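You operate a simulated robot arm through the tools that you are given. There is no shell and no other tool. Be economical: measure what you need, move in short steps, check, and stop when the job is done.

You run a simulated two-armed robot. Do the job below in one go: nothing can be reset, and whatever is moved stays where it is left.

Task
Top up the tub to HIGH, quench the basket's parts and rack it.
Fine: dip the basket till the froth is gone; back in its place on the mesh rack; tap closed, lid shut; parts on the bottom shelf stay. Set down upright: dip basket. Where these are worked on the way, their far stop is far enough and under half their travel is too little: lid of the water tub.

It is judged by the outcome, as a careful person would: the job done as asked, and still so three seconds after it is handed in. It fails if anything else is knocked over, pushed out of place, dropped, spilled or broken. A push-on lid holds only when it is set on centred and level and pressed home; a screw cap is set on level and turned clockwise until tight.

Robot
Two 7-joint arms with fingered hands on one trunk, hanging from a carriage that runs on a rail from [-0.004, -0.544] to [0.01, 1.436] (x, y) and turns from -83 to 604 degrees about z. Base frame: it is fixed where the carriage stands at the start and does not move with it; the origin is on the floor, on the carriage's upright axis, x ahead of it, y to its left, z up; the surface under the hand at the start is at about z = 0.1. Readings come in m, degrees, newtons and seconds.
The left shoulder is at the start at [0.04, 0.176, 1.403], the right one opposite. Each reaches about 0.884 m from its shoulder. Places, roughly: drain lever in purple [0.3, -0.2, 0.6]; lid of the water tub [-0.1, -0.4, 0.8]; small steel plate (5x5x2 cm) [-0.7, -0.4, 1]; water tap lever in blue [0.2, -0.2, 0.9]; water tub [0, -0.4, 0.5]. Payload 4 kg a hand.
The tool frame of a hand sits at the grasp point between the pads (the TCP): z along the fingers, y along the line on which they close. The tips reach 0.03 m beyond it. The gripper opens to 0.104 m. The gripper's body begins 0.035 m behind the TCP. The gripper is a hand of 4 fingers: y runs from the thumb to the fingers, the wrist lies at [-0.015, -0.104, -0.178] in the tool frame, and closing takes about 1.5 s.
Orientation is that of the tool frame in the base frame, as a unit quaternion [w, x, y, z]. With the fingers straight down and the wrist toward the robot, the tool's x, y and z point along [0, 1, 0], [1, 0, 0] and [0, 0, -1] of the base frame.

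Tools
- The arms move only by the tool arm_command. It takes "left_motion", "right_motion" or both (then of equal length, played together; a hand with none holds still); each is a list of rows, each an object of numbers (a shift or turn left out is 0, a gripper value left out holds the last): "dx", "dy", "dz": the shift along the tool's x, y, z in m; "rx", "ry", "rz": the turn, a rotation vector about the tool's x, y, z in degrees; "grip": the gripper command, from -1 (fully open) to 1 (shut), values between in proportion. In form: [{"dx": .., "dy": .., "dz": .., "rx": .., "ry": .., "rz": .., "grip": ..}, ...]. A call has 1 to 10 rows; each row is the pose to reach, as a shift and turn from the pose commanded when the call began, along the tool's axes at that moment. Rows are played at 5 a second. More than 0.05 m and 8.6 degrees between two rows, or a gripper value outside its range, and nothing of the call is played. Where a pose cannot be reached the arm comes as near as it can. A force on the tool above 90 N (or 10 N above the force at the start of the call, whichever is more), or a blocked arm, ends the call early, and 0.2 s more pass. Each finger travels about 0.153 m/s and halts on what it meets, pressing with about 28 N; the grip force reading is that of the motor and also rises with nothing between the fingers. The clock runs only during rows and for 0.2 s after the last one: add rows that repeat a pose to give the fingers time. The reply holds the time, the measured pose of the TCP, the force on the tool along the base axes, the opening and the grip force, in the units named above and with some noise, with the torque about the TCP (base axes, N m) and any sound that the robot's microphone picked up, and new pictures: "views" is both (left out), scene, wrist or none (wrist: the cameras of the hands that moved).
- Cameras (640 x 400 px; columns grow to the right, rows downward): "scene" is now at [0.1714, -0.0609, 1.6774]; the picture's right is [-0.99, -0.14, 0.00], its down [-0.12, 0.79, -0.60] and it looks along [0.09, -0.59, -0.80] (base axes); focal length 214 px, centre (320, 200). "left" rides on the left gripper at [-0.061, -0.092, -0.131] in its tool frame; the picture's right is [-0.81, -0.28, 0.52], its down [0.53, -0.71, 0.46] and it looks along [0.24, 0.64, 0.72] (tool axes); focal length 275 px, centre (320, 200). "right" rides on the right gripper at [0.061, -0.092, -0.13] in its tool frame; the picture's right is [-0.81, 0.27, -0.52], its down [-0.53, -0.71, 0.45] and it looks along [-0.24, 0.64, 0.72] (tool axes); focal length 275 px, centre (320, 200).
- move_column(by): slides the trunk up (or, below 0, down) by that many m; the arms and the scene camera ride with it, the base frame stays. It gives what a move gives, with no picture.
- steer(legs): drives the robot by 1 to 6 legs, each [ahead, left, turn to the left] in m, m and degrees, along the robot's own axes; the way and the turn of a leg run together, so that a leg with both is an arc; at most 1.5 m and 180 degrees a leg. The arms and the cameras ride along, it lands a little off, and it stops where it bumps. It keeps to its track: a leg is cut to what the track allows. It gives what a move gives, and a new picture of the scene camera.
- hand_shape(shape, hand): the hand has 4 fingers and takes this shape, open, in about a second: jaw (thumb against the fingers, like two jaws); tri (thumb and two fingers); tip (a fingertip pinch); poke (one finger out to press); point (the index stretched); flat (the hand flat); cup (the hand cupped); fist (a fist). The gripper value then closes the fingers along that shape, each until it touches; the sizes above hold for jaw. It gives what a move gives, with no picture.
- aim_head(pan, tilt): turns the head with the scene camera to pan (to the left, within 86 degrees either way) and tilt (down, from -29 to 69), counted from straight ahead of the robot. It gives what a move gives, and a new picture of the scene camera.
- probe_pixels(camera, pixels): there is no depth. For up to 12 entries [column, row, z] of the newest picture of that camera ("zoom" is the newest enlarged one), the place [x, y] in the base frame at which the ray of that pixel passes the height z, good to about 0.002 m, but the place of the scene camera against the robot may be out by one fixed shift of up to 0.018 m in any direction. It takes no simulated time.
- enlarge(camera, box): a new picture of the part [left, top, right, bottom] of that camera's present view, enlarged. It takes no simulated time.
- job_done(): hands the job in; it is judged then, once.

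Work in short steps. Measure before you move; look again where a grasp or a placing could have gone wrong, and mend it. You have 80 turns and 260 pictures in all, those below and enlarged ones among them. Open the grippers and draw the arms clear of the work before you hand the job in, unless the task says otherwise; then end with one line.

The tools are called by a JSON object that holds its "method" and its "body". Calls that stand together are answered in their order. arm_command: Moves the arms, as the interface text tells. Its arguments: {"type":"object","properties":{"left_motion":{"type":"array"},"right_motion":{"type":"array"},"views":{"type":"string","enum":["both","scene","wrist","none"]}},"required":[]} The other tools are called the same way: move_column (by) slides the trunk up or down; hand_shape (shape, hand) gives the hand a shape; steer (legs) drives the base; aim_head (pan, tilt) turns the head that bears the scene camera; probe_pixels (camera, pixels) gives the place at which the rays of pixels pass given heights; enlarge (camera, box) takes an enlarged picture of a part of a camera's view; job_done () hands the job in.

At the start:

```text
time_s: 0.0
left_position: [0.5183, -0.0085, 1.397]
left_orientation: [0.0, 0.707, 0.707, 0.0]
left_ft_force: [0.5, -0.3, -0.1]
left_torque: [0.02, -0.01, 0.0]
left_finger_gap: 0.1034
left_gripper_force: 0.0
left_shape: jaw
right_position: [0.3126, -0.3753, 1.4361]
right_orientation: [-0.001, 0.707, 0.707, 0.001]
right_ft_force: [0.4, 0.0, 0.5]
right_torque: [-0.01, -0.03, 0.03]
right_finger_gap: 0.1036
right_gripper_force: 0.0
right_shape: jaw
trunk travel left (down, up): [-0.525, 0.238]
robot x, y, heading: [0.0018, 0.0007, 0.0]
head pan, tilt: [-81.7, 53.4]
```

scene: 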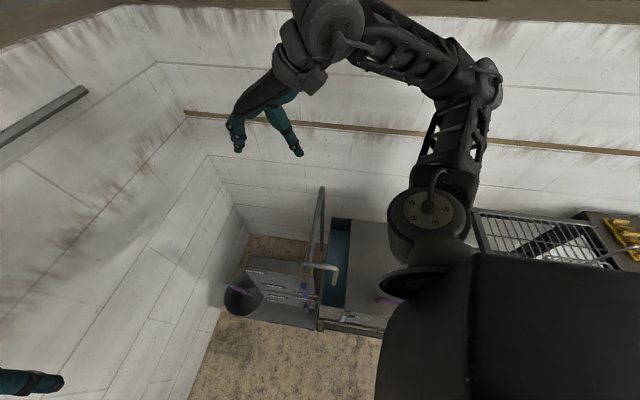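
right: 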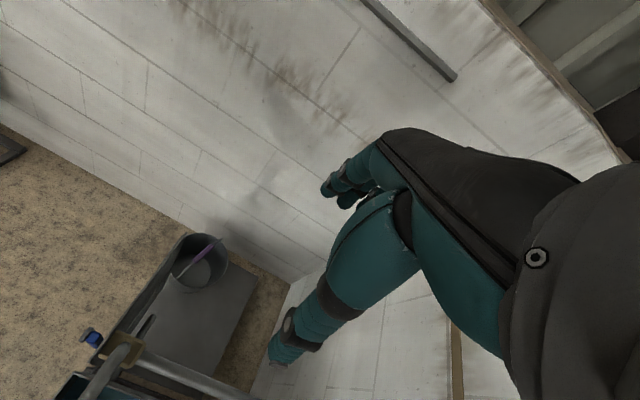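
left: 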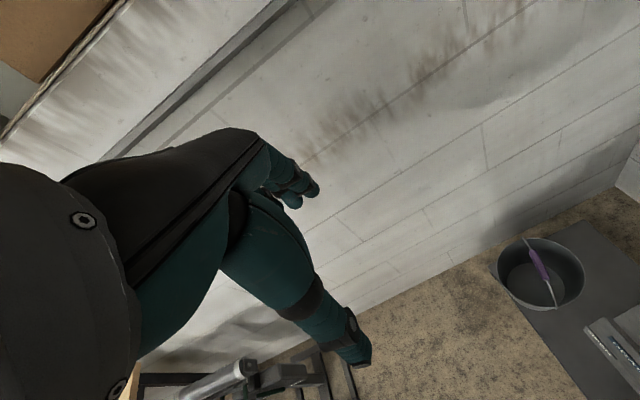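

The work lies to the robot's right, partly hidden by its own right arm. I'll turn the robot to face it (-80°, room permitting) in steps, first looking closer at the scene.

{"method": "enlarge", "body": {"camera": "scene", "box": [200, 180, 400, 340]}}

{"method": "enlarge", "body": {"camera": "scene", "box": [440, 190, 640, 300]}}

```text
2.50 times, centred on (300, 260) of scene
```

zoom: 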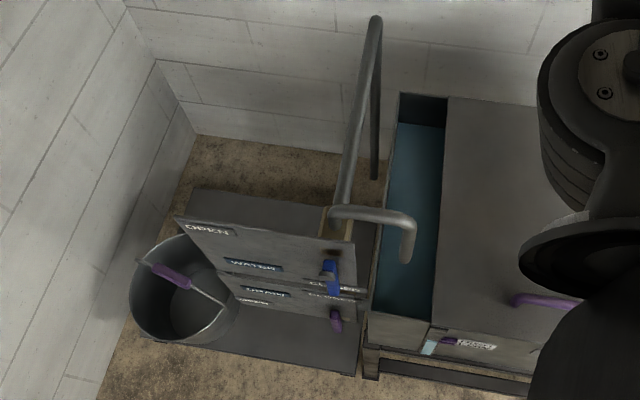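

```text
3.20 times, centred on (540, 245) of scene
```

zoom: 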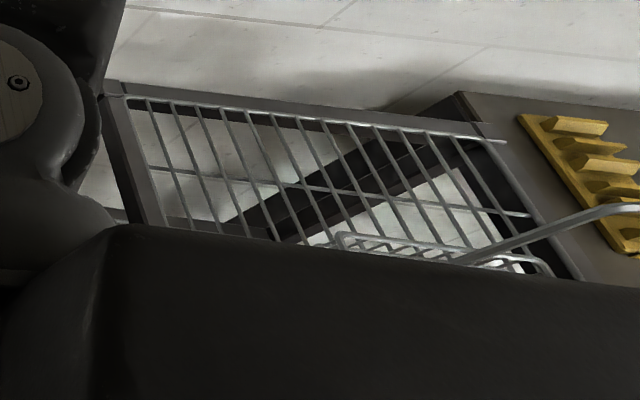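

Turn to face the tub (-y), first moving away from the wall by 0.15 m for arm clearance.

{"method": "steer", "body": {"legs": [[0, 0.15, 0], [0, 0, -82]]}}

{"method": "aim_head", "body": {"pan": 0, "tilt": 50}}

```text
time_s: 4.9
left_position: [0.0591, -0.3645, 1.3961]
left_orientation: [0.0, 0.998, 0.065, 0.0]
left_ft_force: [0.1, -0.4, -0.2]
left_torque: [-0.01, -0.02, 0.01]
left_finger_gap: 0.1038
left_gripper_force: 0.1
left_shape: jaw
right_position: [-0.3297, -0.2103, 1.4359]
right_orientation: [0.0, 0.998, 0.065, 0.001]
right_ft_force: [-0.4, 0.3, 0.4]
right_torque: [0.01, 0.0, -0.02]
right_finger_gap: 0.1037
right_gripper_force: 0.1
right_shape: jaw
trunk travel left (down, up): [-0.525, 0.238]
robot x, y, heading: [-0.0013, 0.1516, -82.6]
head pan, tilt: [-81.7, 53.4]
```

scene: 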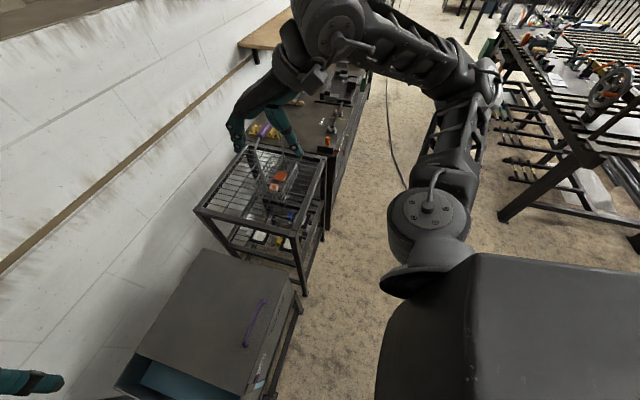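

```text
time_s: 6.5
left_position: [0.0589, -0.3643, 1.3952]
left_orientation: [0.0, 0.998, 0.066, 0.0]
left_ft_force: [-0.9, 0.1, -1.1]
left_torque: [0.01, 0.01, 0.0]
left_finger_gap: 0.1036
left_gripper_force: 0.1
left_shape: jaw
right_position: [-0.3308, -0.21, 1.4351]
right_orientation: [0.0, 0.998, 0.065, 0.0]
right_ft_force: [-0.3, -0.5, -0.5]
right_torque: [-0.01, 0.02, 0.01]
right_finger_gap: 0.1036
right_gripper_force: 0.0
right_shape: jaw
trunk travel left (down, up): [-0.525, 0.238]
robot x, y, heading: [-0.0009, 0.1534, -82.3]
head pan, tilt: [0.0, 50.0]
```

scene: 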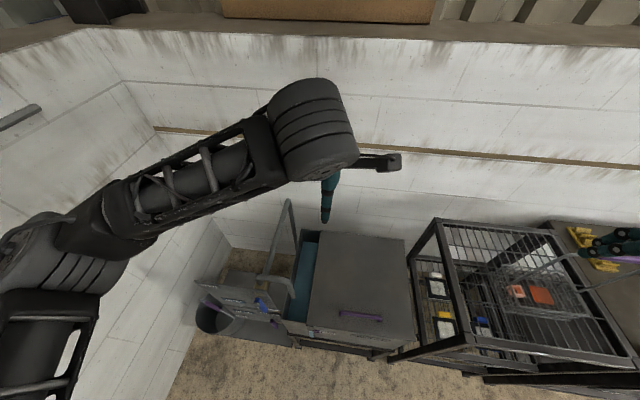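

Now I have a full view. I zoom into tub/panel, rack and gauge.

{"method": "enlarge", "body": {"camera": "scene", "box": [185, 220, 315, 360]}}

{"method": "enlarge", "body": {"camera": "scene", "box": [280, 220, 430, 370]}}

{"method": "enlarge", "body": {"camera": "scene", "box": [390, 210, 640, 390]}}

```text
2.86 times, centred on (250, 290) of scene
```

zoom: 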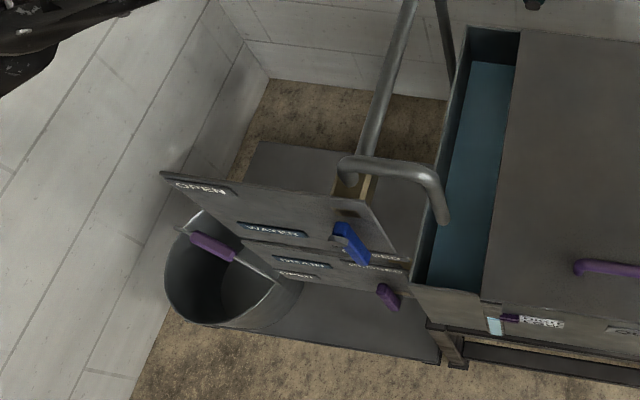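

```text
2.67 times, centred on (355, 295) of scene
```

zoom: 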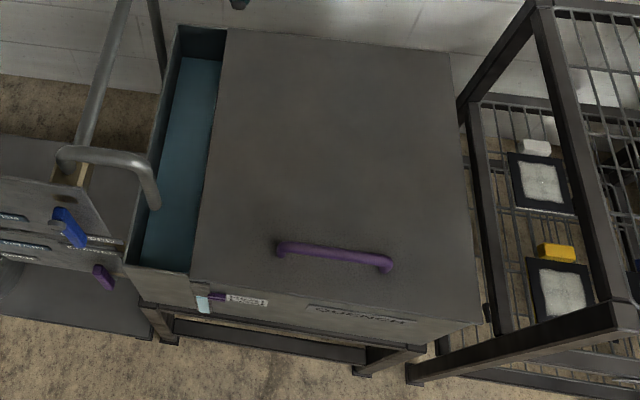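

```text
2.22 times, centred on (515, 300) of scene
```

zoom: 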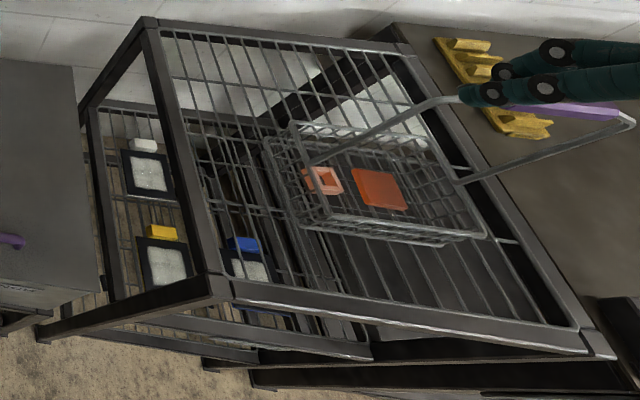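

I need a frontal view of the gauge and levers: back off along the rail and lower the trunk.

{"method": "steer", "body": {"legs": [[-0.45, 0, 0]]}}

{"method": "move_column", "body": {"by": -0.35}}

{"method": "aim_head", "body": {"pan": 0, "tilt": 40}}

```text
time_s: 9.2
left_position: [0.0599, 0.0856, 1.3957]
left_orientation: [-0.001, 0.998, 0.064, 0.0]
left_ft_force: [0.4, 0.0, -0.6]
left_torque: [-0.01, -0.01, 0.0]
left_finger_gap: 0.1033
left_gripper_force: 0.1
left_shape: jaw
right_position: [-0.3279, 0.2409, 1.4351]
right_orientation: [0.0, 0.998, 0.063, 0.001]
right_ft_force: [-0.1, 0.6, 0.2]
right_torque: [0.02, 0.02, -0.02]
right_finger_gap: 0.1035
right_gripper_force: 0.1
right_shape: jaw
trunk travel left (down, up): [-0.525, 0.238]
robot x, y, heading: [0.003, 0.5993, -83.0]
head pan, tilt: [0.0, 50.0]
```

scene: 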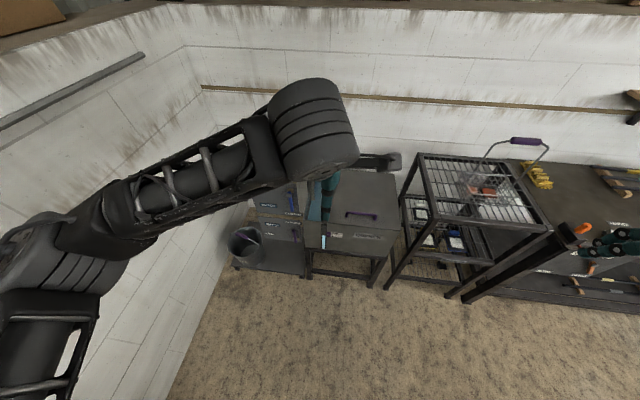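

```text
time_s: 12.6
left_position: [0.0605, 0.0841, 1.0464]
left_orientation: [0.001, 0.998, 0.063, 0.0]
left_ft_force: [-0.2, -0.3, -0.5]
left_torque: [-0.02, 0.0, 0.0]
left_finger_gap: 0.1039
left_gripper_force: 0.0
left_shape: jaw
right_position: [-0.3285, 0.2404, 1.0841]
right_orientation: [0.0, 0.998, 0.063, 0.001]
right_ft_force: [0.8, -0.2, -0.3]
right_torque: [0.01, -0.01, -0.01]
right_finger_gap: 0.1037
right_gripper_force: 0.0
right_shape: jaw
trunk travel left (down, up): [-0.175, 0.588]
robot x, y, heading: [0.0067, 0.6014, -83.0]
head pan, tilt: [0.0, 50.0]
```

```text
time_s: 13.3
left_position: [0.0607, 0.0839, 1.0463]
left_orientation: [0.0, 0.998, 0.063, 0.0]
left_ft_force: [0.1, 0.0, -0.1]
left_torque: [0.02, -0.01, -0.03]
left_finger_gap: 0.1034
left_gripper_force: 0.0
left_shape: jaw
right_position: [-0.3288, 0.2399, 1.085]
right_orientation: [0.0, 0.998, 0.062, 0.0]
right_ft_force: [-0.1, 0.1, 0.1]
right_torque: [0.02, -0.03, -0.01]
right_finger_gap: 0.1036
right_gripper_force: 0.1
right_shape: jaw
trunk travel left (down, up): [-0.175, 0.588]
robot x, y, heading: [0.004, 0.5978, -83.0]
head pan, tilt: [0.0, 40.0]
```

scene: 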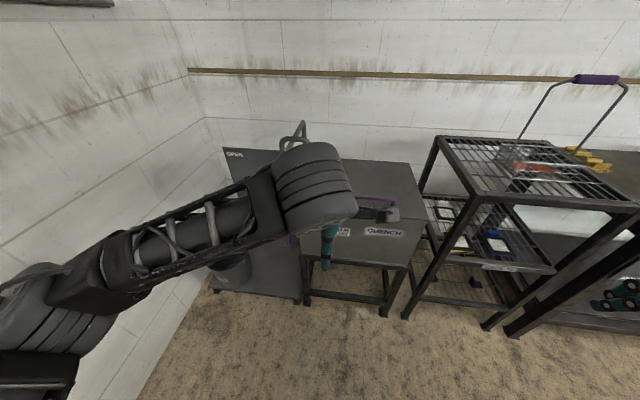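

The left arm hides the panel; turn body left 50° and pan the head back right.

{"method": "steer", "body": {"legs": [[0, 0, 55]]}}

{"method": "aim_head", "body": {"pan": -58, "tilt": 38}}

```text
time_s: 16.2
left_position: [0.4573, 0.346, 1.0462]
left_orientation: [0.0, 0.858, 0.514, 0.001]
left_ft_force: [-0.3, 0.5, -0.5]
left_torque: [0.0, -0.02, 0.02]
left_finger_gap: 0.1037
left_gripper_force: 0.1
left_shape: jaw
right_position: [0.1032, 0.1198, 1.0849]
right_orientation: [-0.001, 0.858, 0.514, 0.0]
right_ft_force: [0.2, -0.8, 0.7]
right_torque: [0.01, 0.0, -0.04]
right_finger_gap: 0.1036
right_gripper_force: 0.1
right_shape: jaw
trunk travel left (down, up): [-0.175, 0.588]
robot x, y, heading: [0.0047, 0.5969, -28.3]
head pan, tilt: [0.0, 40.0]
```

scene: 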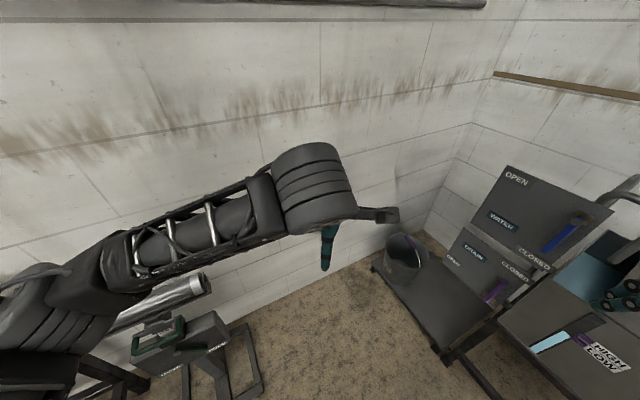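

```text
time_s: 17.4
left_position: [0.455, 0.3471, 1.0466]
left_orientation: [0.0, 0.858, 0.514, 0.0]
left_ft_force: [-0.1, 0.1, -0.4]
left_torque: [0.02, 0.01, 0.03]
left_finger_gap: 0.1036
left_gripper_force: 0.1
left_shape: jaw
right_position: [0.1038, 0.1201, 1.0842]
right_orientation: [0.0, 0.858, 0.513, 0.001]
right_ft_force: [0.0, 0.1, 0.2]
right_torque: [0.01, -0.02, 0.01]
right_finger_gap: 0.1036
right_gripper_force: 0.0
right_shape: jaw
trunk travel left (down, up): [-0.175, 0.588]
robot x, y, heading: [0.0058, 0.598, -28.3]
head pan, tilt: [-58.0, 38.0]
```

scene: 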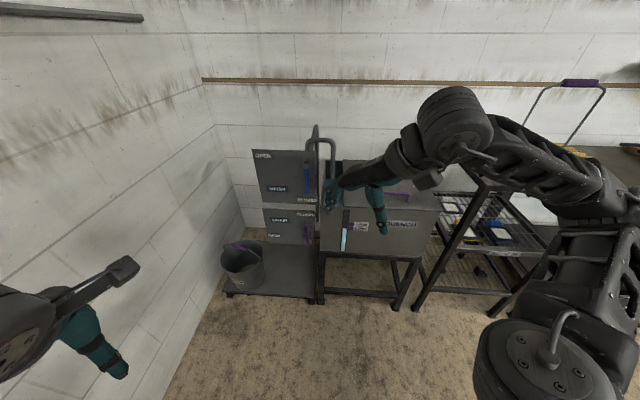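

Zoom on panel/gauge.

{"method": "enlarge", "body": {"camera": "scene", "box": [240, 130, 350, 260]}}

{"method": "enlarge", "body": {"camera": "scene", "box": [310, 170, 450, 260]}}

```text
3.08 times, centred on (295, 195) of scene
```

zoom: 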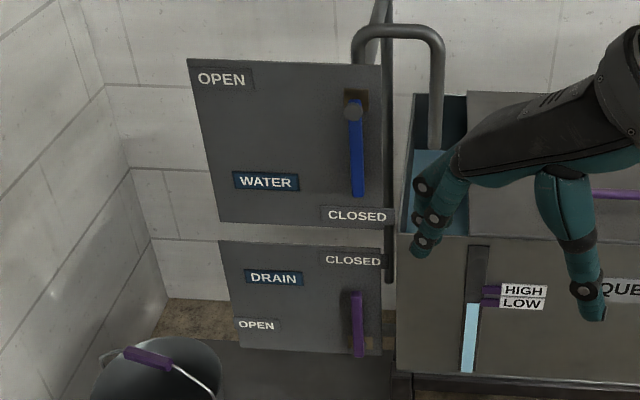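

```text
4.44 times, centred on (380, 215) of scene
```

zoom: 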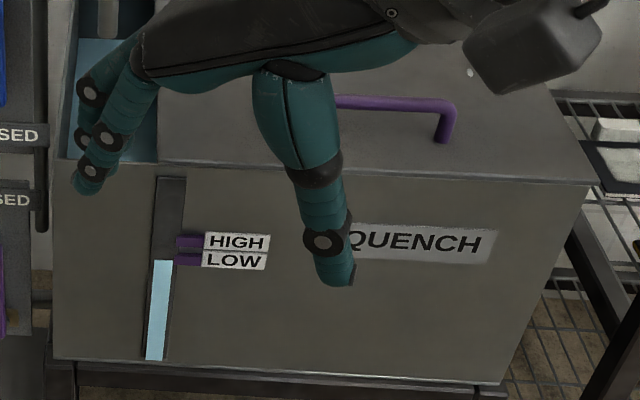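

Drain lever appears closed, water lever hangs at CLOSED; water is at about LOW. I probe key points at two heights to locate the panel plane.

{"method": "probe_pixels", "body": {"camera": "scene", "pixels": [[305.7, 165.8, 1.0], [305.7, 165.8, 0.9], [307, 193.4, 0.9], [307, 193.4, 0.8], [307, 225, 0.7], [308, 245, 0.6], [320, 206.4, 0.8], [320, 206.4, 0.7], [281, 280, 0.1], [318, 302, 0.0], [321, 300, 0.0], [393, 309, 0.0]]}}

```text
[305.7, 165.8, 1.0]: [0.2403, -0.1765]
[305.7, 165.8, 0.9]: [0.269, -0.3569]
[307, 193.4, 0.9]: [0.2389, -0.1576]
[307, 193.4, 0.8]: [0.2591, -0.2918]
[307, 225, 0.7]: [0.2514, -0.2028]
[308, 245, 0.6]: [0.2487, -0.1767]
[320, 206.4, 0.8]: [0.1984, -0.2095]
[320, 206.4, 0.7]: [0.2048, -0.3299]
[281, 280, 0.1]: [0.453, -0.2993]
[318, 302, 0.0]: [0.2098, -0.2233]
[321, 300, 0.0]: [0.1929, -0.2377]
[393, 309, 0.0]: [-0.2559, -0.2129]
```

Lever: pivot about (0.24,-0.18,1.0), end about z 0.89; drain already closed. I turn back to face the tub and rotate the left hand so its fingers point forward and pinch sideways.

{"method": "steer", "body": {"legs": [[0, 0, -54.7]]}}

{"method": "arm_command", "body": {"left_motion": [{"rx": -4.9, "ry": -4.9, "rz": -4.9}, {"rx": -9.8, "ry": -9.8, "rz": -9.8}, {"rx": -14.7, "ry": -14.7, "rz": -14.7}, {"rx": -19.6, "ry": -19.6, "rz": -19.6}, {"rx": -24.5, "ry": -24.5, "rz": -24.5}, {"rx": -29.4, "ry": -29.4, "rz": -29.4}, {"rx": -34.3, "ry": -34.3, "rz": -34.3}, {"rx": -39.2, "ry": -39.2, "rz": -39.2}, {"rx": -44.1, "ry": -44.1, "rz": -44.1}, {"rx": -49, "ry": -49, "rz": -49}], "views": "none"}}

{"method": "arm_command", "body": {"left_motion": [{"rx": -4.9, "ry": -4.9, "rz": -4.9}, {"rx": -9.8, "ry": -9.8, "rz": -9.8}, {"rx": -14.7, "ry": -14.7, "rz": -14.7}, {"rx": -19.6, "ry": -19.6, "rz": -19.6}, {"rx": -20.3, "ry": -20.3, "rz": -20.3}, {"rx": -20.3, "ry": -20.3, "rz": -20.3}], "views": "both"}}

```text
time_s: 20.3
left_position: [0.0542, 0.0821, 1.046]
left_orientation: [0.0, 0.998, 0.058, -0.001]
left_ft_force: [-0.2, 0.6, 0.8]
left_torque: [0.01, 0.03, 0.0]
left_finger_gap: 0.1037
left_gripper_force: 0.1
left_shape: jaw
right_position: [-0.3336, 0.2448, 1.085]
right_orientation: [0.001, 0.998, 0.057, 0.001]
right_ft_force: [-0.2, -0.1, -0.5]
right_torque: [-0.02, 0.01, -0.03]
right_finger_gap: 0.1038
right_gripper_force: 0.0
right_shape: jaw
trunk travel left (down, up): [-0.175, 0.588]
robot x, y, heading: [0.0061, 0.5961, -83.5]
head pan, tilt: [-58.0, 38.0]
```

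scene: 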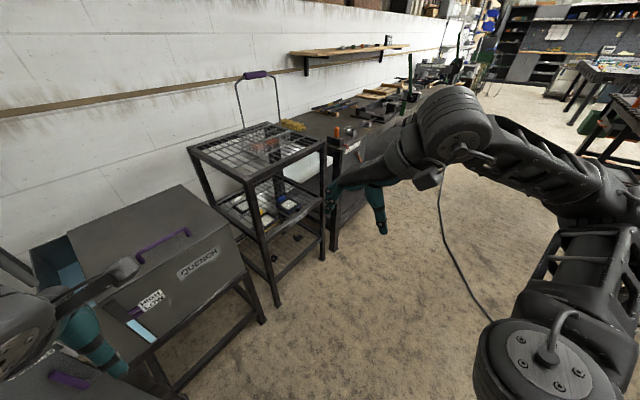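

```text
time_s: 22.5
left_position: [0.0541, 0.0841, 1.0472]
left_orientation: [0.411, 0.713, 0.433, -0.367]
left_ft_force: [0.0, 0.3, -0.4]
left_torque: [0.01, 0.01, -0.01]
left_finger_gap: 0.1038
left_gripper_force: 0.0
left_shape: jaw
right_position: [-0.3333, 0.2441, 1.0845]
right_orientation: [0.0, 0.998, 0.058, 0.0]
right_ft_force: [1.1, -0.4, -0.3]
right_torque: [0.02, -0.03, 0.02]
right_finger_gap: 0.1039
right_gripper_force: 0.0
right_shape: jaw
trunk travel left (down, up): [-0.175, 0.588]
robot x, y, heading: [0.0026, 0.5973, -83.5]
head pan, tilt: [-58.0, 38.0]
```

```text
time_s: 24.1
left_position: [0.0802, 0.0733, 1.0401]
left_orientation: [0.565, 0.471, 0.512, -0.443]
left_ft_force: [0.2, -0.3, -0.9]
left_torque: [0.01, 0.0, 0.04]
left_finger_gap: 0.1034
left_gripper_force: 0.0
left_shape: jaw
right_position: [-0.3319, 0.2443, 1.0852]
right_orientation: [-0.001, 0.998, 0.058, 0.0]
right_ft_force: [-0.1, -0.2, -0.5]
right_torque: [0.0, -0.01, 0.05]
right_finger_gap: 0.1037
right_gripper_force: 0.0
right_shape: jaw
trunk travel left (down, up): [-0.175, 0.588]
robot x, y, heading: [0.0033, 0.597, -83.6]
head pan, tilt: [-58.0, 38.0]
stopped in row 6 (left hand): the arm was blocked; the commanded pose is now the measured one
```

scene: 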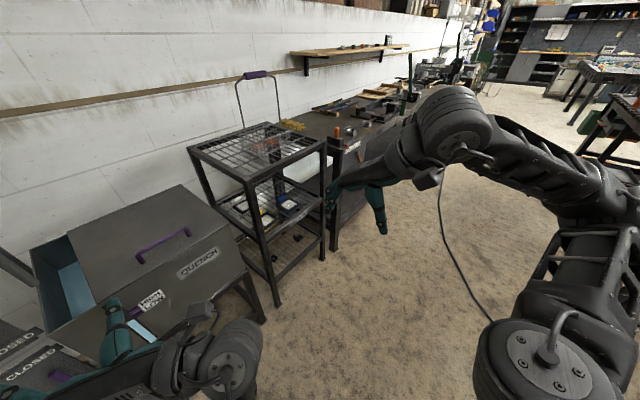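
left: 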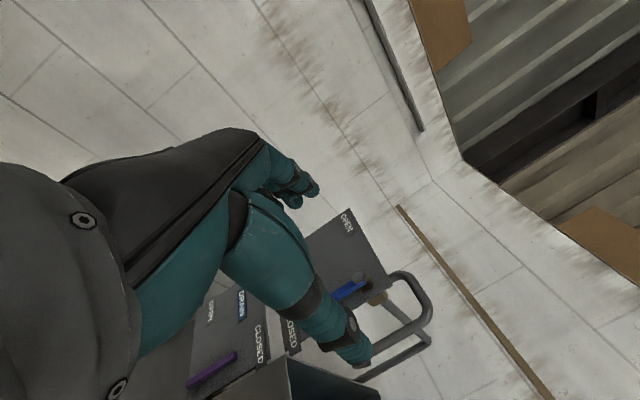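

The hand is oriented nearly as wanted (fingers forward, yawed 9°). I move it to about (0.235,-0.05,0.93), short of the lever, and look.

{"method": "arm_command", "body": {"left_motion": [{"dx": 0.0208, "dy": 0.0206, "dz": 0.0238}, {"dx": 0.0416, "dy": 0.0412, "dz": 0.0476}, {"dx": 0.0624, "dy": 0.0618, "dz": 0.0714}, {"dx": 0.0832, "dy": 0.0824, "dz": 0.0952}, {"dx": 0.104, "dy": 0.103, "dz": 0.119}, {"dx": 0.1247, "dy": 0.1235, "dz": 0.1428}, {"dx": 0.1247, "dy": 0.1235, "dz": 0.1428}], "views": "wrist"}}

{"method": "aim_head", "body": {"pan": 0, "tilt": 38}}

```text
time_s: 25.7
left_position: [0.2334, -0.0466, 0.9266]
left_orientation: [0.562, 0.472, 0.513, -0.445]
left_ft_force: [-0.9, 0.4, -0.1]
left_torque: [0.0, -0.01, -0.02]
left_finger_gap: 0.104
left_gripper_force: 0.0
left_shape: jaw
right_position: [-0.3326, 0.2442, 1.0851]
right_orientation: [0.0, 0.998, 0.058, 0.001]
right_ft_force: [0.3, 0.3, -0.6]
right_torque: [0.0, -0.03, 0.01]
right_finger_gap: 0.1037
right_gripper_force: 0.1
right_shape: jaw
trunk travel left (down, up): [-0.175, 0.588]
robot x, y, heading: [0.0053, 0.5993, -83.4]
head pan, tilt: [-58.0, 38.0]
```

left: 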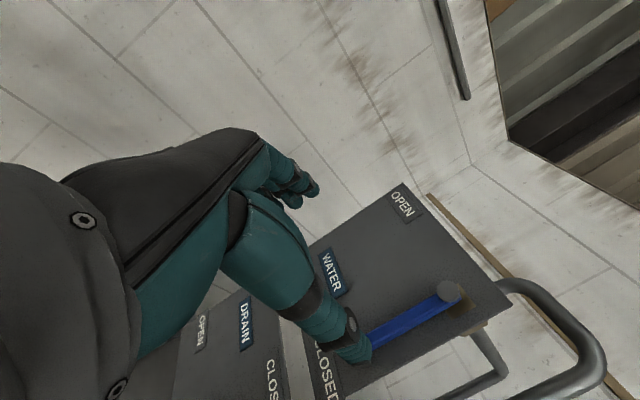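

```text
time_s: 27.0
left_position: [0.2342, -0.0469, 0.9264]
left_orientation: [0.563, 0.472, 0.514, -0.443]
left_ft_force: [0.1, 0.1, 0.2]
left_torque: [-0.03, 0.01, 0.03]
left_finger_gap: 0.1037
left_gripper_force: 0.0
left_shape: jaw
right_position: [-0.3329, 0.2429, 1.0854]
right_orientation: [0.0, 0.998, 0.058, 0.001]
right_ft_force: [0.2, 0.4, 0.2]
right_torque: [0.03, 0.0, 0.0]
right_finger_gap: 0.1036
right_gripper_force: 0.1
right_shape: jaw
trunk travel left (down, up): [-0.175, 0.588]
robot x, y, heading: [0.0024, 0.5995, -83.3]
head pan, tilt: [0.0, 38.0]
```

scene: 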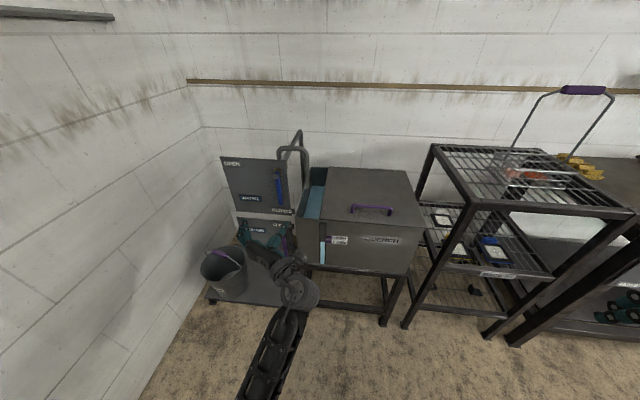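

Good view. Enlarge the scene around lever and gauge, and probe via both cameras.

{"method": "enlarge", "body": {"camera": "scene", "box": [210, 130, 350, 270]}}

{"method": "probe_pixels", "body": {"camera": "left", "pixels": [[372, 342, 0.86], [372, 342, 0.88], [372, 342, 0.9], [450, 292, 0.98], [450, 292, 1.0], [450, 292, 1.02], [405, 185, 1.06], [405, 185, 1.03], [405, 185, 1.0]]}}

```text
2.86 times, centred on (280, 200) of scene
```

zoom: 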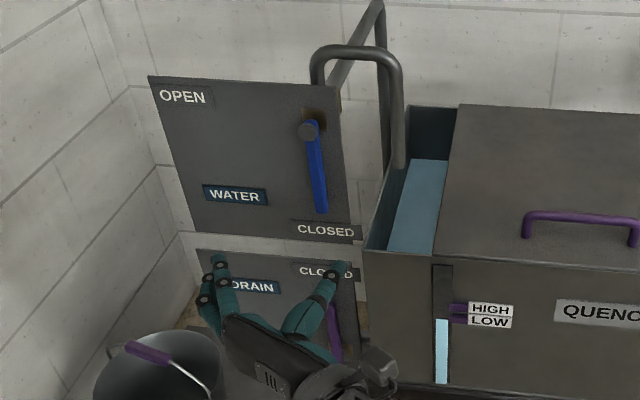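

```text
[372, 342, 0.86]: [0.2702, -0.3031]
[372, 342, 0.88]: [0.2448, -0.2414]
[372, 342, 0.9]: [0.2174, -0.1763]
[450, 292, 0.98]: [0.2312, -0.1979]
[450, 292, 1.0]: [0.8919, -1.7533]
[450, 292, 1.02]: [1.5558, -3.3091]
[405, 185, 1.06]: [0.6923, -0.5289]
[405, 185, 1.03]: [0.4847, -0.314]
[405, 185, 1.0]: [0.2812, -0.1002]
```

Probe the lever in the fresh zoom and gauge/lid handle for reference.

{"method": "probe_pixels", "body": {"camera": "zoom", "pixels": [[309, 130, 0.98], [309, 130, 1.0], [321, 212, 0.9], [321, 212, 0.88], [218, 262, 0.93], [335, 268, 0.93], [340, 85, 1.05], [364, 250, 0.8], [440, 320, 0.7], [440, 383, 0.6]]}}

{"method": "enlarge", "body": {"camera": "left", "box": [260, 240, 500, 400]}}

```text
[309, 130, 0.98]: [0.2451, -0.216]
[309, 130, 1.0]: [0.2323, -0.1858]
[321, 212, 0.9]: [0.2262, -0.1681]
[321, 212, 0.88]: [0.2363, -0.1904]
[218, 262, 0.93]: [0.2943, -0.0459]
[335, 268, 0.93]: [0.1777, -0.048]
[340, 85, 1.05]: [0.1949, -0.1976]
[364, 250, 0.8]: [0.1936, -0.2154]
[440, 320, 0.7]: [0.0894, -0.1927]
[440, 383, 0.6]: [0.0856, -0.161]
```

```text
2.50 times, centred on (380, 320) of left
```

zoom: 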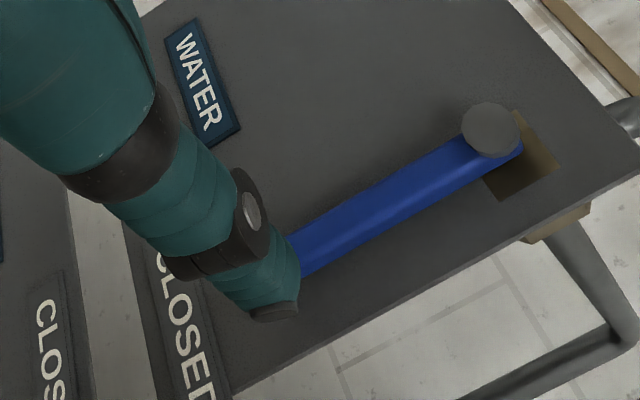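

Lever end estimated near (0.226,-0.185,0.895), pivot (0.23,-0.2,0.98). Advance the open hand around it to TCP y≈-0.15.

{"method": "arm_command", "body": {"left_motion": [{"dx": 0.004, "dy": -0.0075, "dz": 0.035}, {"dx": 0.009, "dy": -0.015, "dz": 0.07}, {"dx": 0.013, "dy": -0.022, "dz": 0.1}, {"dx": 0.013, "dy": -0.022, "dz": 0.1}], "views": "both"}}

{"method": "enlarge", "body": {"camera": "scene", "box": [220, 140, 320, 220]}}

{"method": "enlarge", "body": {"camera": "left", "box": [260, 200, 500, 360]}}

```text
time_s: 28.0
left_position: [0.2287, -0.1491, 0.9161]
left_orientation: [0.562, 0.472, 0.514, -0.444]
left_ft_force: [-0.2, -0.8, 0.0]
left_torque: [-0.02, 0.03, -0.01]
left_finger_gap: 0.1038
left_gripper_force: 0.0
left_shape: jaw
right_position: [-0.3322, 0.2457, 1.0854]
right_orientation: [0.0, 0.998, 0.058, 0.001]
right_ft_force: [0.7, -0.4, 0.4]
right_torque: [-0.03, 0.0, 0.03]
right_finger_gap: 0.1038
right_gripper_force: 0.0
right_shape: jaw
trunk travel left (down, up): [-0.175, 0.588]
robot x, y, heading: [0.0037, 0.5974, -83.5]
head pan, tilt: [0.0, 38.0]
```

scene: 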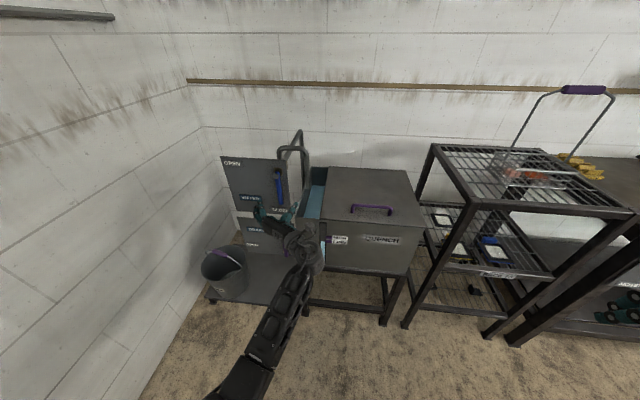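
left: 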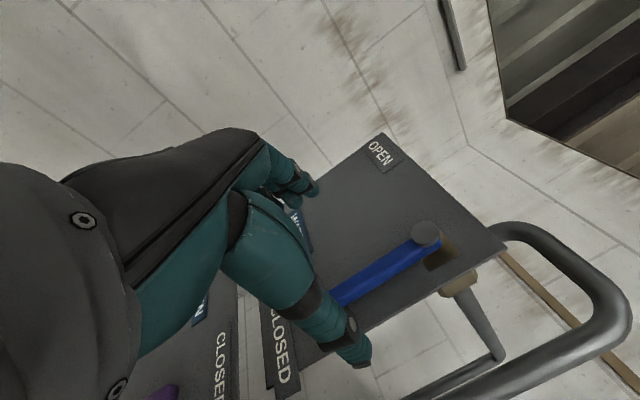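

```text
5.00 times, centred on (270, 180) of scene
```

zoom: 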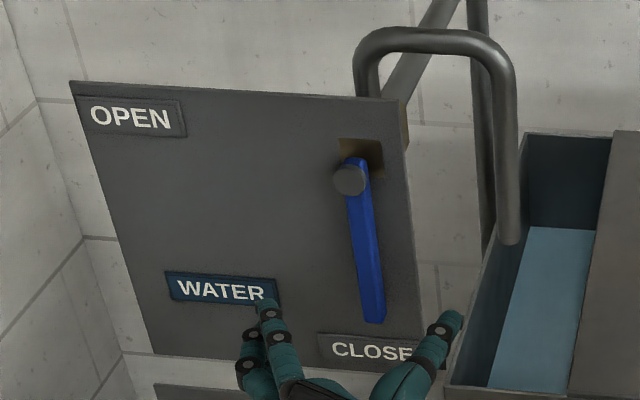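

```text
2.50 times, centred on (380, 280) of left
```

zoom: 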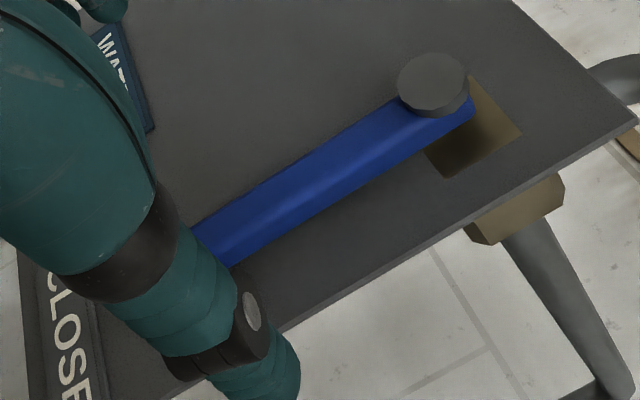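

Triangulate the knob and lever from this second wrist view.

{"method": "probe_pixels", "body": {"camera": "left", "pixels": [[425, 234, 0.98], [425, 234, 0.985], [425, 234, 0.99], [425, 234, 1.0], [338, 298, 0.9], [338, 298, 0.92], [338, 298, 0.91]]}}

{"method": "probe_pixels", "body": {"camera": "scene", "pixels": [[274.8, 204, 0.88], [274.8, 204, 0.9], [259.5, 199.5, 0.916], [298, 202.5, 0.916], [274, 173, 0.98], [274, 173, 1.0]]}}

```text
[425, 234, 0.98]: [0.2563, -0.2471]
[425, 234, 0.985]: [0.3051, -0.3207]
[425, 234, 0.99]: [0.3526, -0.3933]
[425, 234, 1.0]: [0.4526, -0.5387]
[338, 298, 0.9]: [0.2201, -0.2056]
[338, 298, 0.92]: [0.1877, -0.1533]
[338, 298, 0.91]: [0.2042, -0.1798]
```

```text
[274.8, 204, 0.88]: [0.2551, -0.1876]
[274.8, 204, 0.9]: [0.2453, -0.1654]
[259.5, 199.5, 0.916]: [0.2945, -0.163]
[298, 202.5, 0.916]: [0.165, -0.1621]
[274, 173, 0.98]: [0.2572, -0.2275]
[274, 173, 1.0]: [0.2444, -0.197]
```

Lever lies near x 0.23, y -0.215. Advance 0.037 m and close on it.

{"method": "arm_command", "body": {"left_motion": [{"dz": 0.018}, {"dz": 0.037}, {"dz": 0.037, "grip": 0}, {"dz": 0.037, "grip": 1}, {"dz": 0.037, "grip": 1}, {"dz": 0.037, "grip": 1}, {"dz": 0.037, "grip": 1}, {"dz": 0.037, "grip": 1}], "views": "both"}}

{"method": "enlarge", "body": {"camera": "scene", "box": [220, 140, 320, 220]}}

```text
time_s: 29.8
left_position: [0.2314, -0.1772, 0.9172]
left_orientation: [0.563, 0.472, 0.513, -0.443]
left_ft_force: [0.9, 0.1, 0.6]
left_torque: [0.0, 0.0, -0.02]
left_finger_gap: 0.0
left_gripper_force: 27.9
left_shape: jaw
left hand out of reach, approached as far as the arm can: row 2, 3, 4, 5, 6, 7, 8
right_position: [-0.3332, 0.2446, 1.0853]
right_orientation: [0.0, 0.998, 0.057, 0.001]
right_ft_force: [0.4, 0.0, 0.6]
right_torque: [0.01, -0.01, 0.0]
right_finger_gap: 0.1039
right_gripper_force: 0.1
right_shape: jaw
trunk travel left (down, up): [-0.175, 0.588]
robot x, y, heading: [0.0108, 0.598, -83.5]
head pan, tilt: [0.0, 38.0]
```

scene: 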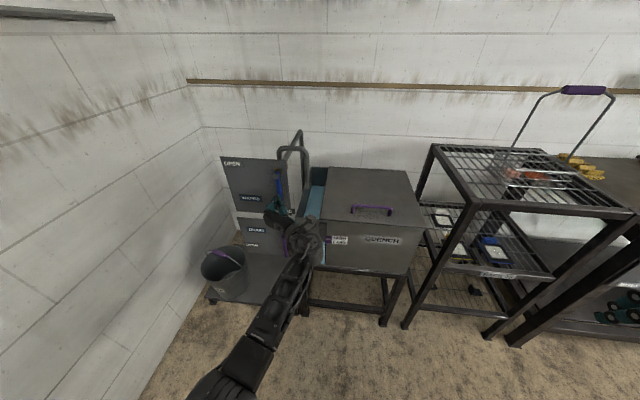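
left: 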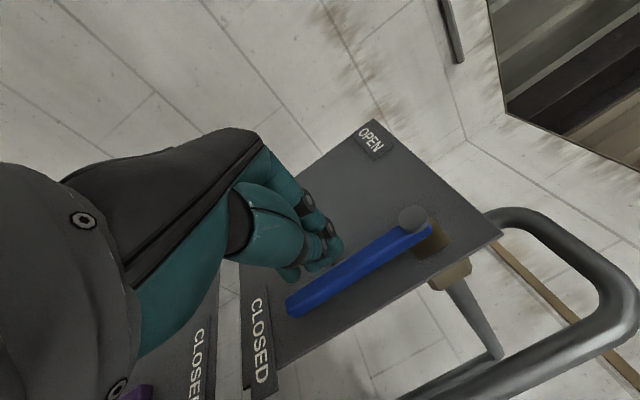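

```text
5.00 times, centred on (270, 180) of scene
```

zoom: 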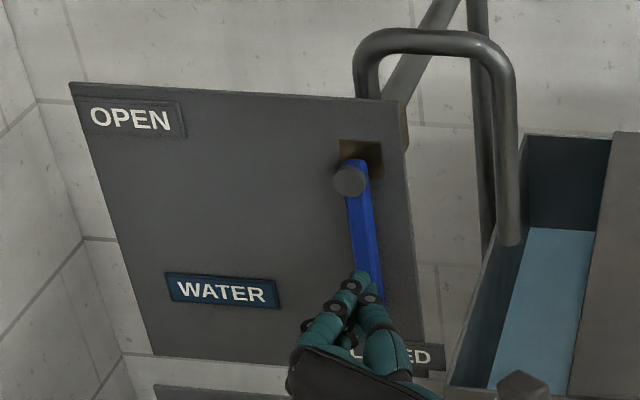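

Out of reach: it closed short of the lever. Probe the now-visible lever end, reopen while drawing back, then drive closer.

{"method": "probe_pixels", "body": {"camera": "left", "pixels": [[290, 306, 0.88], [290, 306, 0.89], [290, 306, 0.9], [411, 220, 0.98], [411, 220, 0.975], [411, 220, 0.985]]}}

{"method": "arm_command", "body": {"left_motion": [{"dz": -0.03, "grip": -1}, {"dz": -0.07, "grip": -1}, {"dz": -0.11, "grip": -1}, {"dz": -0.15, "grip": -1}, {"dz": -0.15, "grip": -1}, {"dz": -0.15, "grip": -1}], "views": "none"}}

{"method": "steer", "body": {"legs": [[0.16, 0, 0]]}}

```text
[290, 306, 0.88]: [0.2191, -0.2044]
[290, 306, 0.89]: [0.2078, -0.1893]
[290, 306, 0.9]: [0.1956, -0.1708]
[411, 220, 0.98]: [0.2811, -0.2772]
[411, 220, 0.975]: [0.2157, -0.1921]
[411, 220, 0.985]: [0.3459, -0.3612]
```

```text
time_s: 31.2
left_position: [0.2072, -0.0275, 0.9114]
left_orientation: [0.563, 0.472, 0.514, -0.444]
left_ft_force: [1.0, -0.3, 0.1]
left_torque: [-0.02, -0.02, -0.01]
left_finger_gap: 0.1035
left_gripper_force: 0.0
left_shape: jaw
right_position: [-0.3324, 0.2445, 1.0852]
right_orientation: [-0.001, 0.998, 0.058, 0.001]
right_ft_force: [0.3, -0.3, -0.5]
right_torque: [0.01, 0.0, 0.02]
right_finger_gap: 0.1038
right_gripper_force: 0.0
right_shape: jaw
trunk travel left (down, up): [-0.175, 0.588]
robot x, y, heading: [0.0046, 0.6016, -83.4]
head pan, tilt: [0.0, 38.0]
```

```text
time_s: 32.6
left_position: [0.2081, -0.1865, 0.9126]
left_orientation: [0.563, 0.471, 0.514, -0.443]
left_ft_force: [-0.1, 0.0, 0.5]
left_torque: [0.0, -0.02, 0.04]
left_finger_gap: 0.1037
left_gripper_force: 0.1
left_shape: jaw
right_position: [-0.3333, 0.0858, 1.0853]
right_orientation: [0.0, 0.998, 0.058, 0.001]
right_ft_force: [0.0, 0.1, 0.5]
right_torque: [0.05, -0.04, -0.02]
right_finger_gap: 0.1039
right_gripper_force: 0.1
right_shape: jaw
trunk travel left (down, up): [-0.175, 0.588]
robot x, y, heading: [0.0052, 0.4389, -83.4]
head pan, tilt: [0.0, 38.0]
```

scene: 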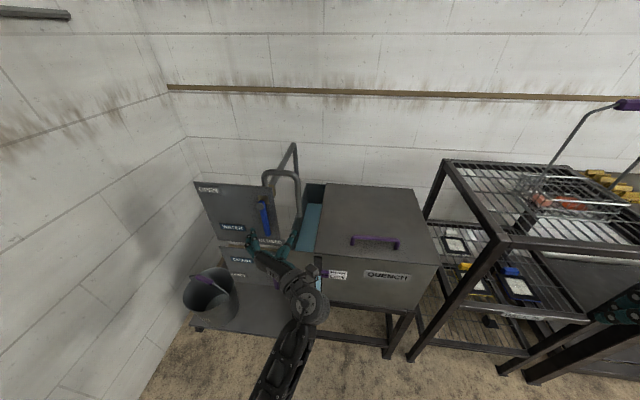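

Now hand at y -0.187 with lever nominally between fingers; look before closing.

{"method": "arm_command", "body": {"left_motion": [{"dy": 0.01}], "views": "wrist"}}

{"method": "enlarge", "body": {"camera": "scene", "box": [190, 160, 320, 290]}}

```text
time_s: 33.0
left_position: [0.2176, -0.1829, 0.9133]
left_orientation: [0.564, 0.472, 0.513, -0.443]
left_ft_force: [1.0, -0.8, 0.6]
left_torque: [0.01, -0.01, 0.0]
left_finger_gap: 0.1036
left_gripper_force: 0.1
left_shape: jaw
right_position: [-0.3336, 0.087, 1.0849]
right_orientation: [0.0, 0.998, 0.059, 0.001]
right_ft_force: [0.6, -0.2, -0.7]
right_torque: [-0.02, -0.01, -0.03]
right_finger_gap: 0.1037
right_gripper_force: 0.1
right_shape: jaw
trunk travel left (down, up): [-0.175, 0.588]
robot x, y, heading: [0.0053, 0.4411, -83.2]
head pan, tilt: [0.0, 38.0]
```

left: 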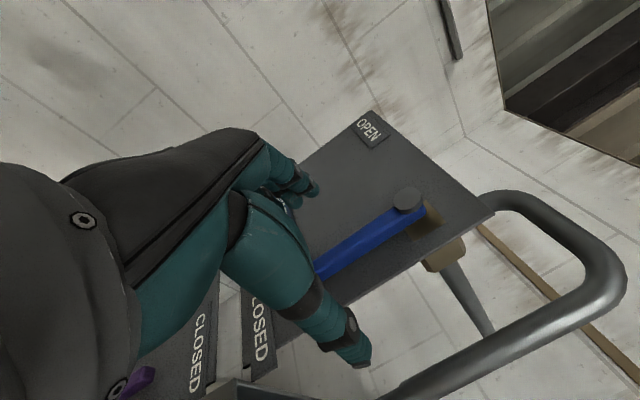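

```text
3.08 times, centred on (255, 225) of scene
```

zoom: 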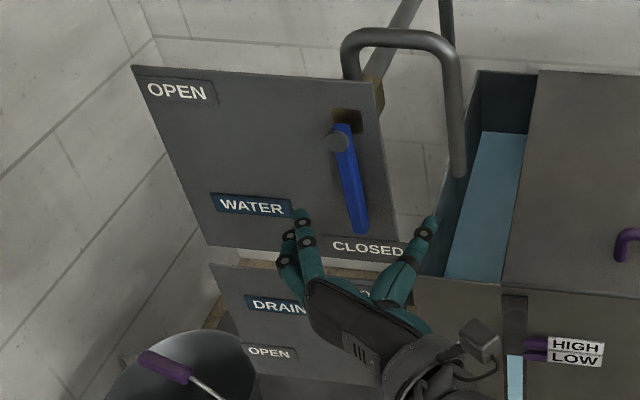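

Advance 0.022 m, raise 0.015 m, and close.

{"method": "arm_command", "body": {"left_motion": [{"dx": -0.008, "dz": 0.011}, {"dx": -0.015, "dz": 0.022}, {"dx": -0.015, "dz": 0.022, "grip": 0}, {"dx": -0.015, "dz": 0.022, "grip": 1}, {"dx": -0.015, "dz": 0.022, "grip": 1}, {"dx": -0.015, "dz": 0.022, "grip": 1}, {"dx": -0.015, "dz": 0.022, "grip": 1}, {"dx": -0.015, "dz": 0.022, "grip": 1}], "views": "both"}}

{"method": "enlarge", "body": {"camera": "scene", "box": [190, 160, 320, 290]}}

```text
time_s: 34.8
left_position: [0.2191, -0.2059, 0.9284]
left_orientation: [0.564, 0.472, 0.513, -0.443]
left_ft_force: [-1.1, -0.6, 0.7]
left_torque: [0.0, 0.04, 0.0]
left_finger_gap: 0.0001
left_gripper_force: 28.1
left_shape: jaw
right_position: [-0.3334, 0.0862, 1.0849]
right_orientation: [0.0, 0.998, 0.059, 0.001]
right_ft_force: [-0.4, 0.6, -0.2]
right_torque: [-0.01, 0.0, -0.02]
right_finger_gap: 0.1037
right_gripper_force: 0.0
right_shape: jaw
trunk travel left (down, up): [-0.175, 0.588]
robot x, y, heading: [0.0046, 0.4413, -83.1]
head pan, tilt: [0.0, 38.0]
```

scene: 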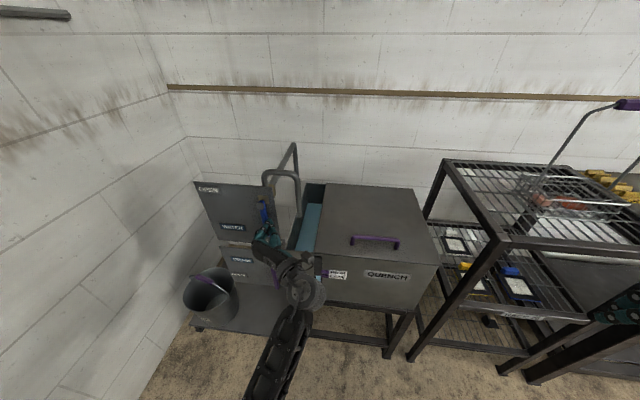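
left: 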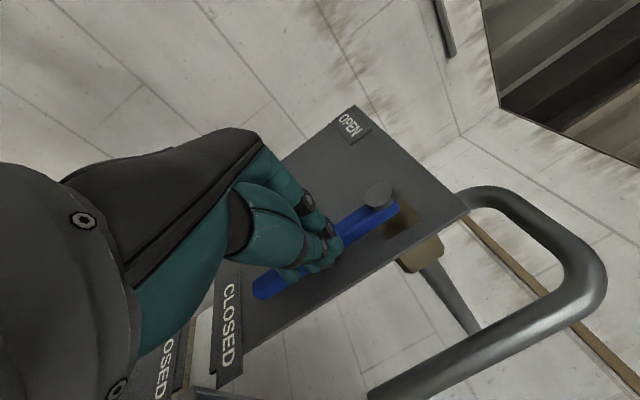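

```text
3.08 times, centred on (255, 225) of scene
```

zoom: 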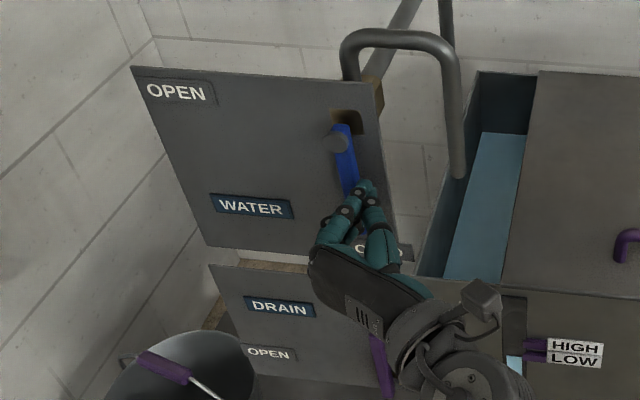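

Still short of the lever (gap 0). Re-triangulate from this view.

{"method": "probe_pixels", "body": {"camera": "left", "pixels": [[262, 293, 0.87], [262, 293, 0.88], [262, 293, 0.89], [380, 193, 0.96], [380, 193, 0.97], [380, 193, 0.98], [226, 365, 0.87], [226, 365, 0.88]]}}

```text
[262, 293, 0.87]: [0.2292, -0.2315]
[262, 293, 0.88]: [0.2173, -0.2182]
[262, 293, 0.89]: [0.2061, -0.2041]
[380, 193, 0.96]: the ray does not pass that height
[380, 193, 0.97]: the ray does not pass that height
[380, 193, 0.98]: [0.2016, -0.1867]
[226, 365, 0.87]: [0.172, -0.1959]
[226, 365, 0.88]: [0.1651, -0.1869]
```

Better triangulation: knob (0.244,-0.228,0.98), lever end (0.236,-0.24,0.865). Open, shift to (0.24,-0.224,0.917), close.

{"method": "arm_command", "body": {"left_motion": [{"grip": -1}, {"grip": -1}, {"dx": 0.005, "dy": 0.01, "grip": -1}, {"dx": 0.011, "dy": 0.017, "dz": 0.01, "grip": -1}, {"dx": 0.011, "dy": 0.017, "dz": 0.021, "grip": -1}, {"dx": 0.011, "dy": 0.017, "dz": 0.021, "grip": 1}, {"dx": 0.011, "dy": 0.017, "dz": 0.021, "grip": 1}, {"dx": 0.011, "dy": 0.017, "dz": 0.021, "grip": 1}, {"dx": 0.011, "dy": 0.017, "dz": 0.021, "grip": 1}, {"dx": 0.011, "dy": 0.017, "dz": 0.021, "grip": 1}], "views": "both"}}

{"method": "enlarge", "body": {"camera": "scene", "box": [190, 160, 320, 290]}}

```text
time_s: 37.0
left_position: [0.2423, -0.2246, 0.9183]
left_orientation: [0.563, 0.472, 0.514, -0.444]
left_ft_force: [0.6, -2.5, -2.4]
left_torque: [0.02, -0.06, -0.04]
left_finger_gap: 0.011
left_gripper_force: 27.7
left_shape: jaw
right_position: [-0.3325, 0.0869, 1.0846]
right_orientation: [0.0, 0.998, 0.059, 0.001]
right_ft_force: [0.1, 0.2, -0.3]
right_torque: [-0.03, -0.02, -0.03]
right_finger_gap: 0.1037
right_gripper_force: 0.1
right_shape: jaw
trunk travel left (down, up): [-0.175, 0.588]
robot x, y, heading: [0.0015, 0.4424, -83.1]
head pan, tilt: [0.0, 38.0]
```

scene: 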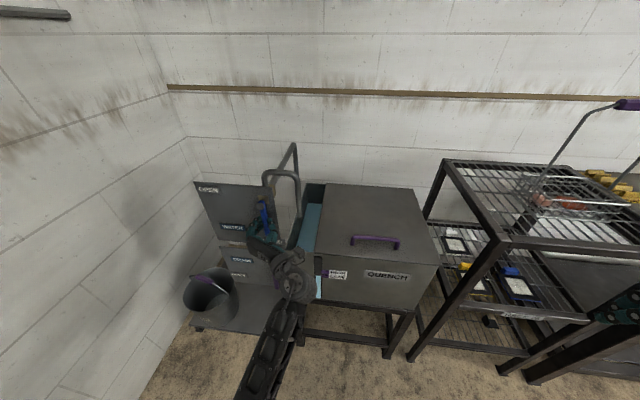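
left: 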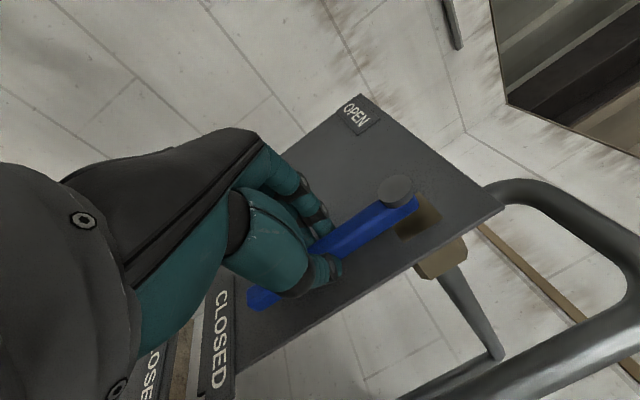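

```text
3.08 times, centred on (255, 225) of scene
```

zoom: 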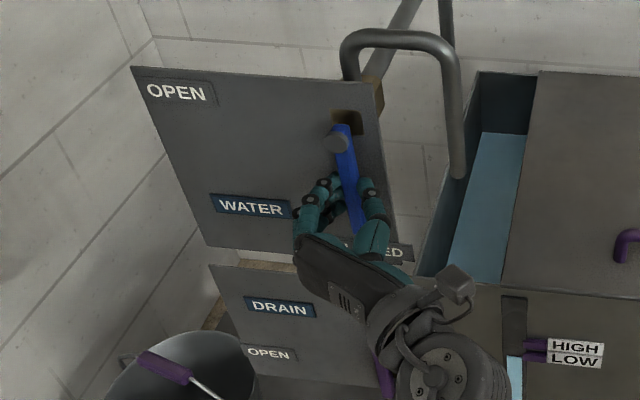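

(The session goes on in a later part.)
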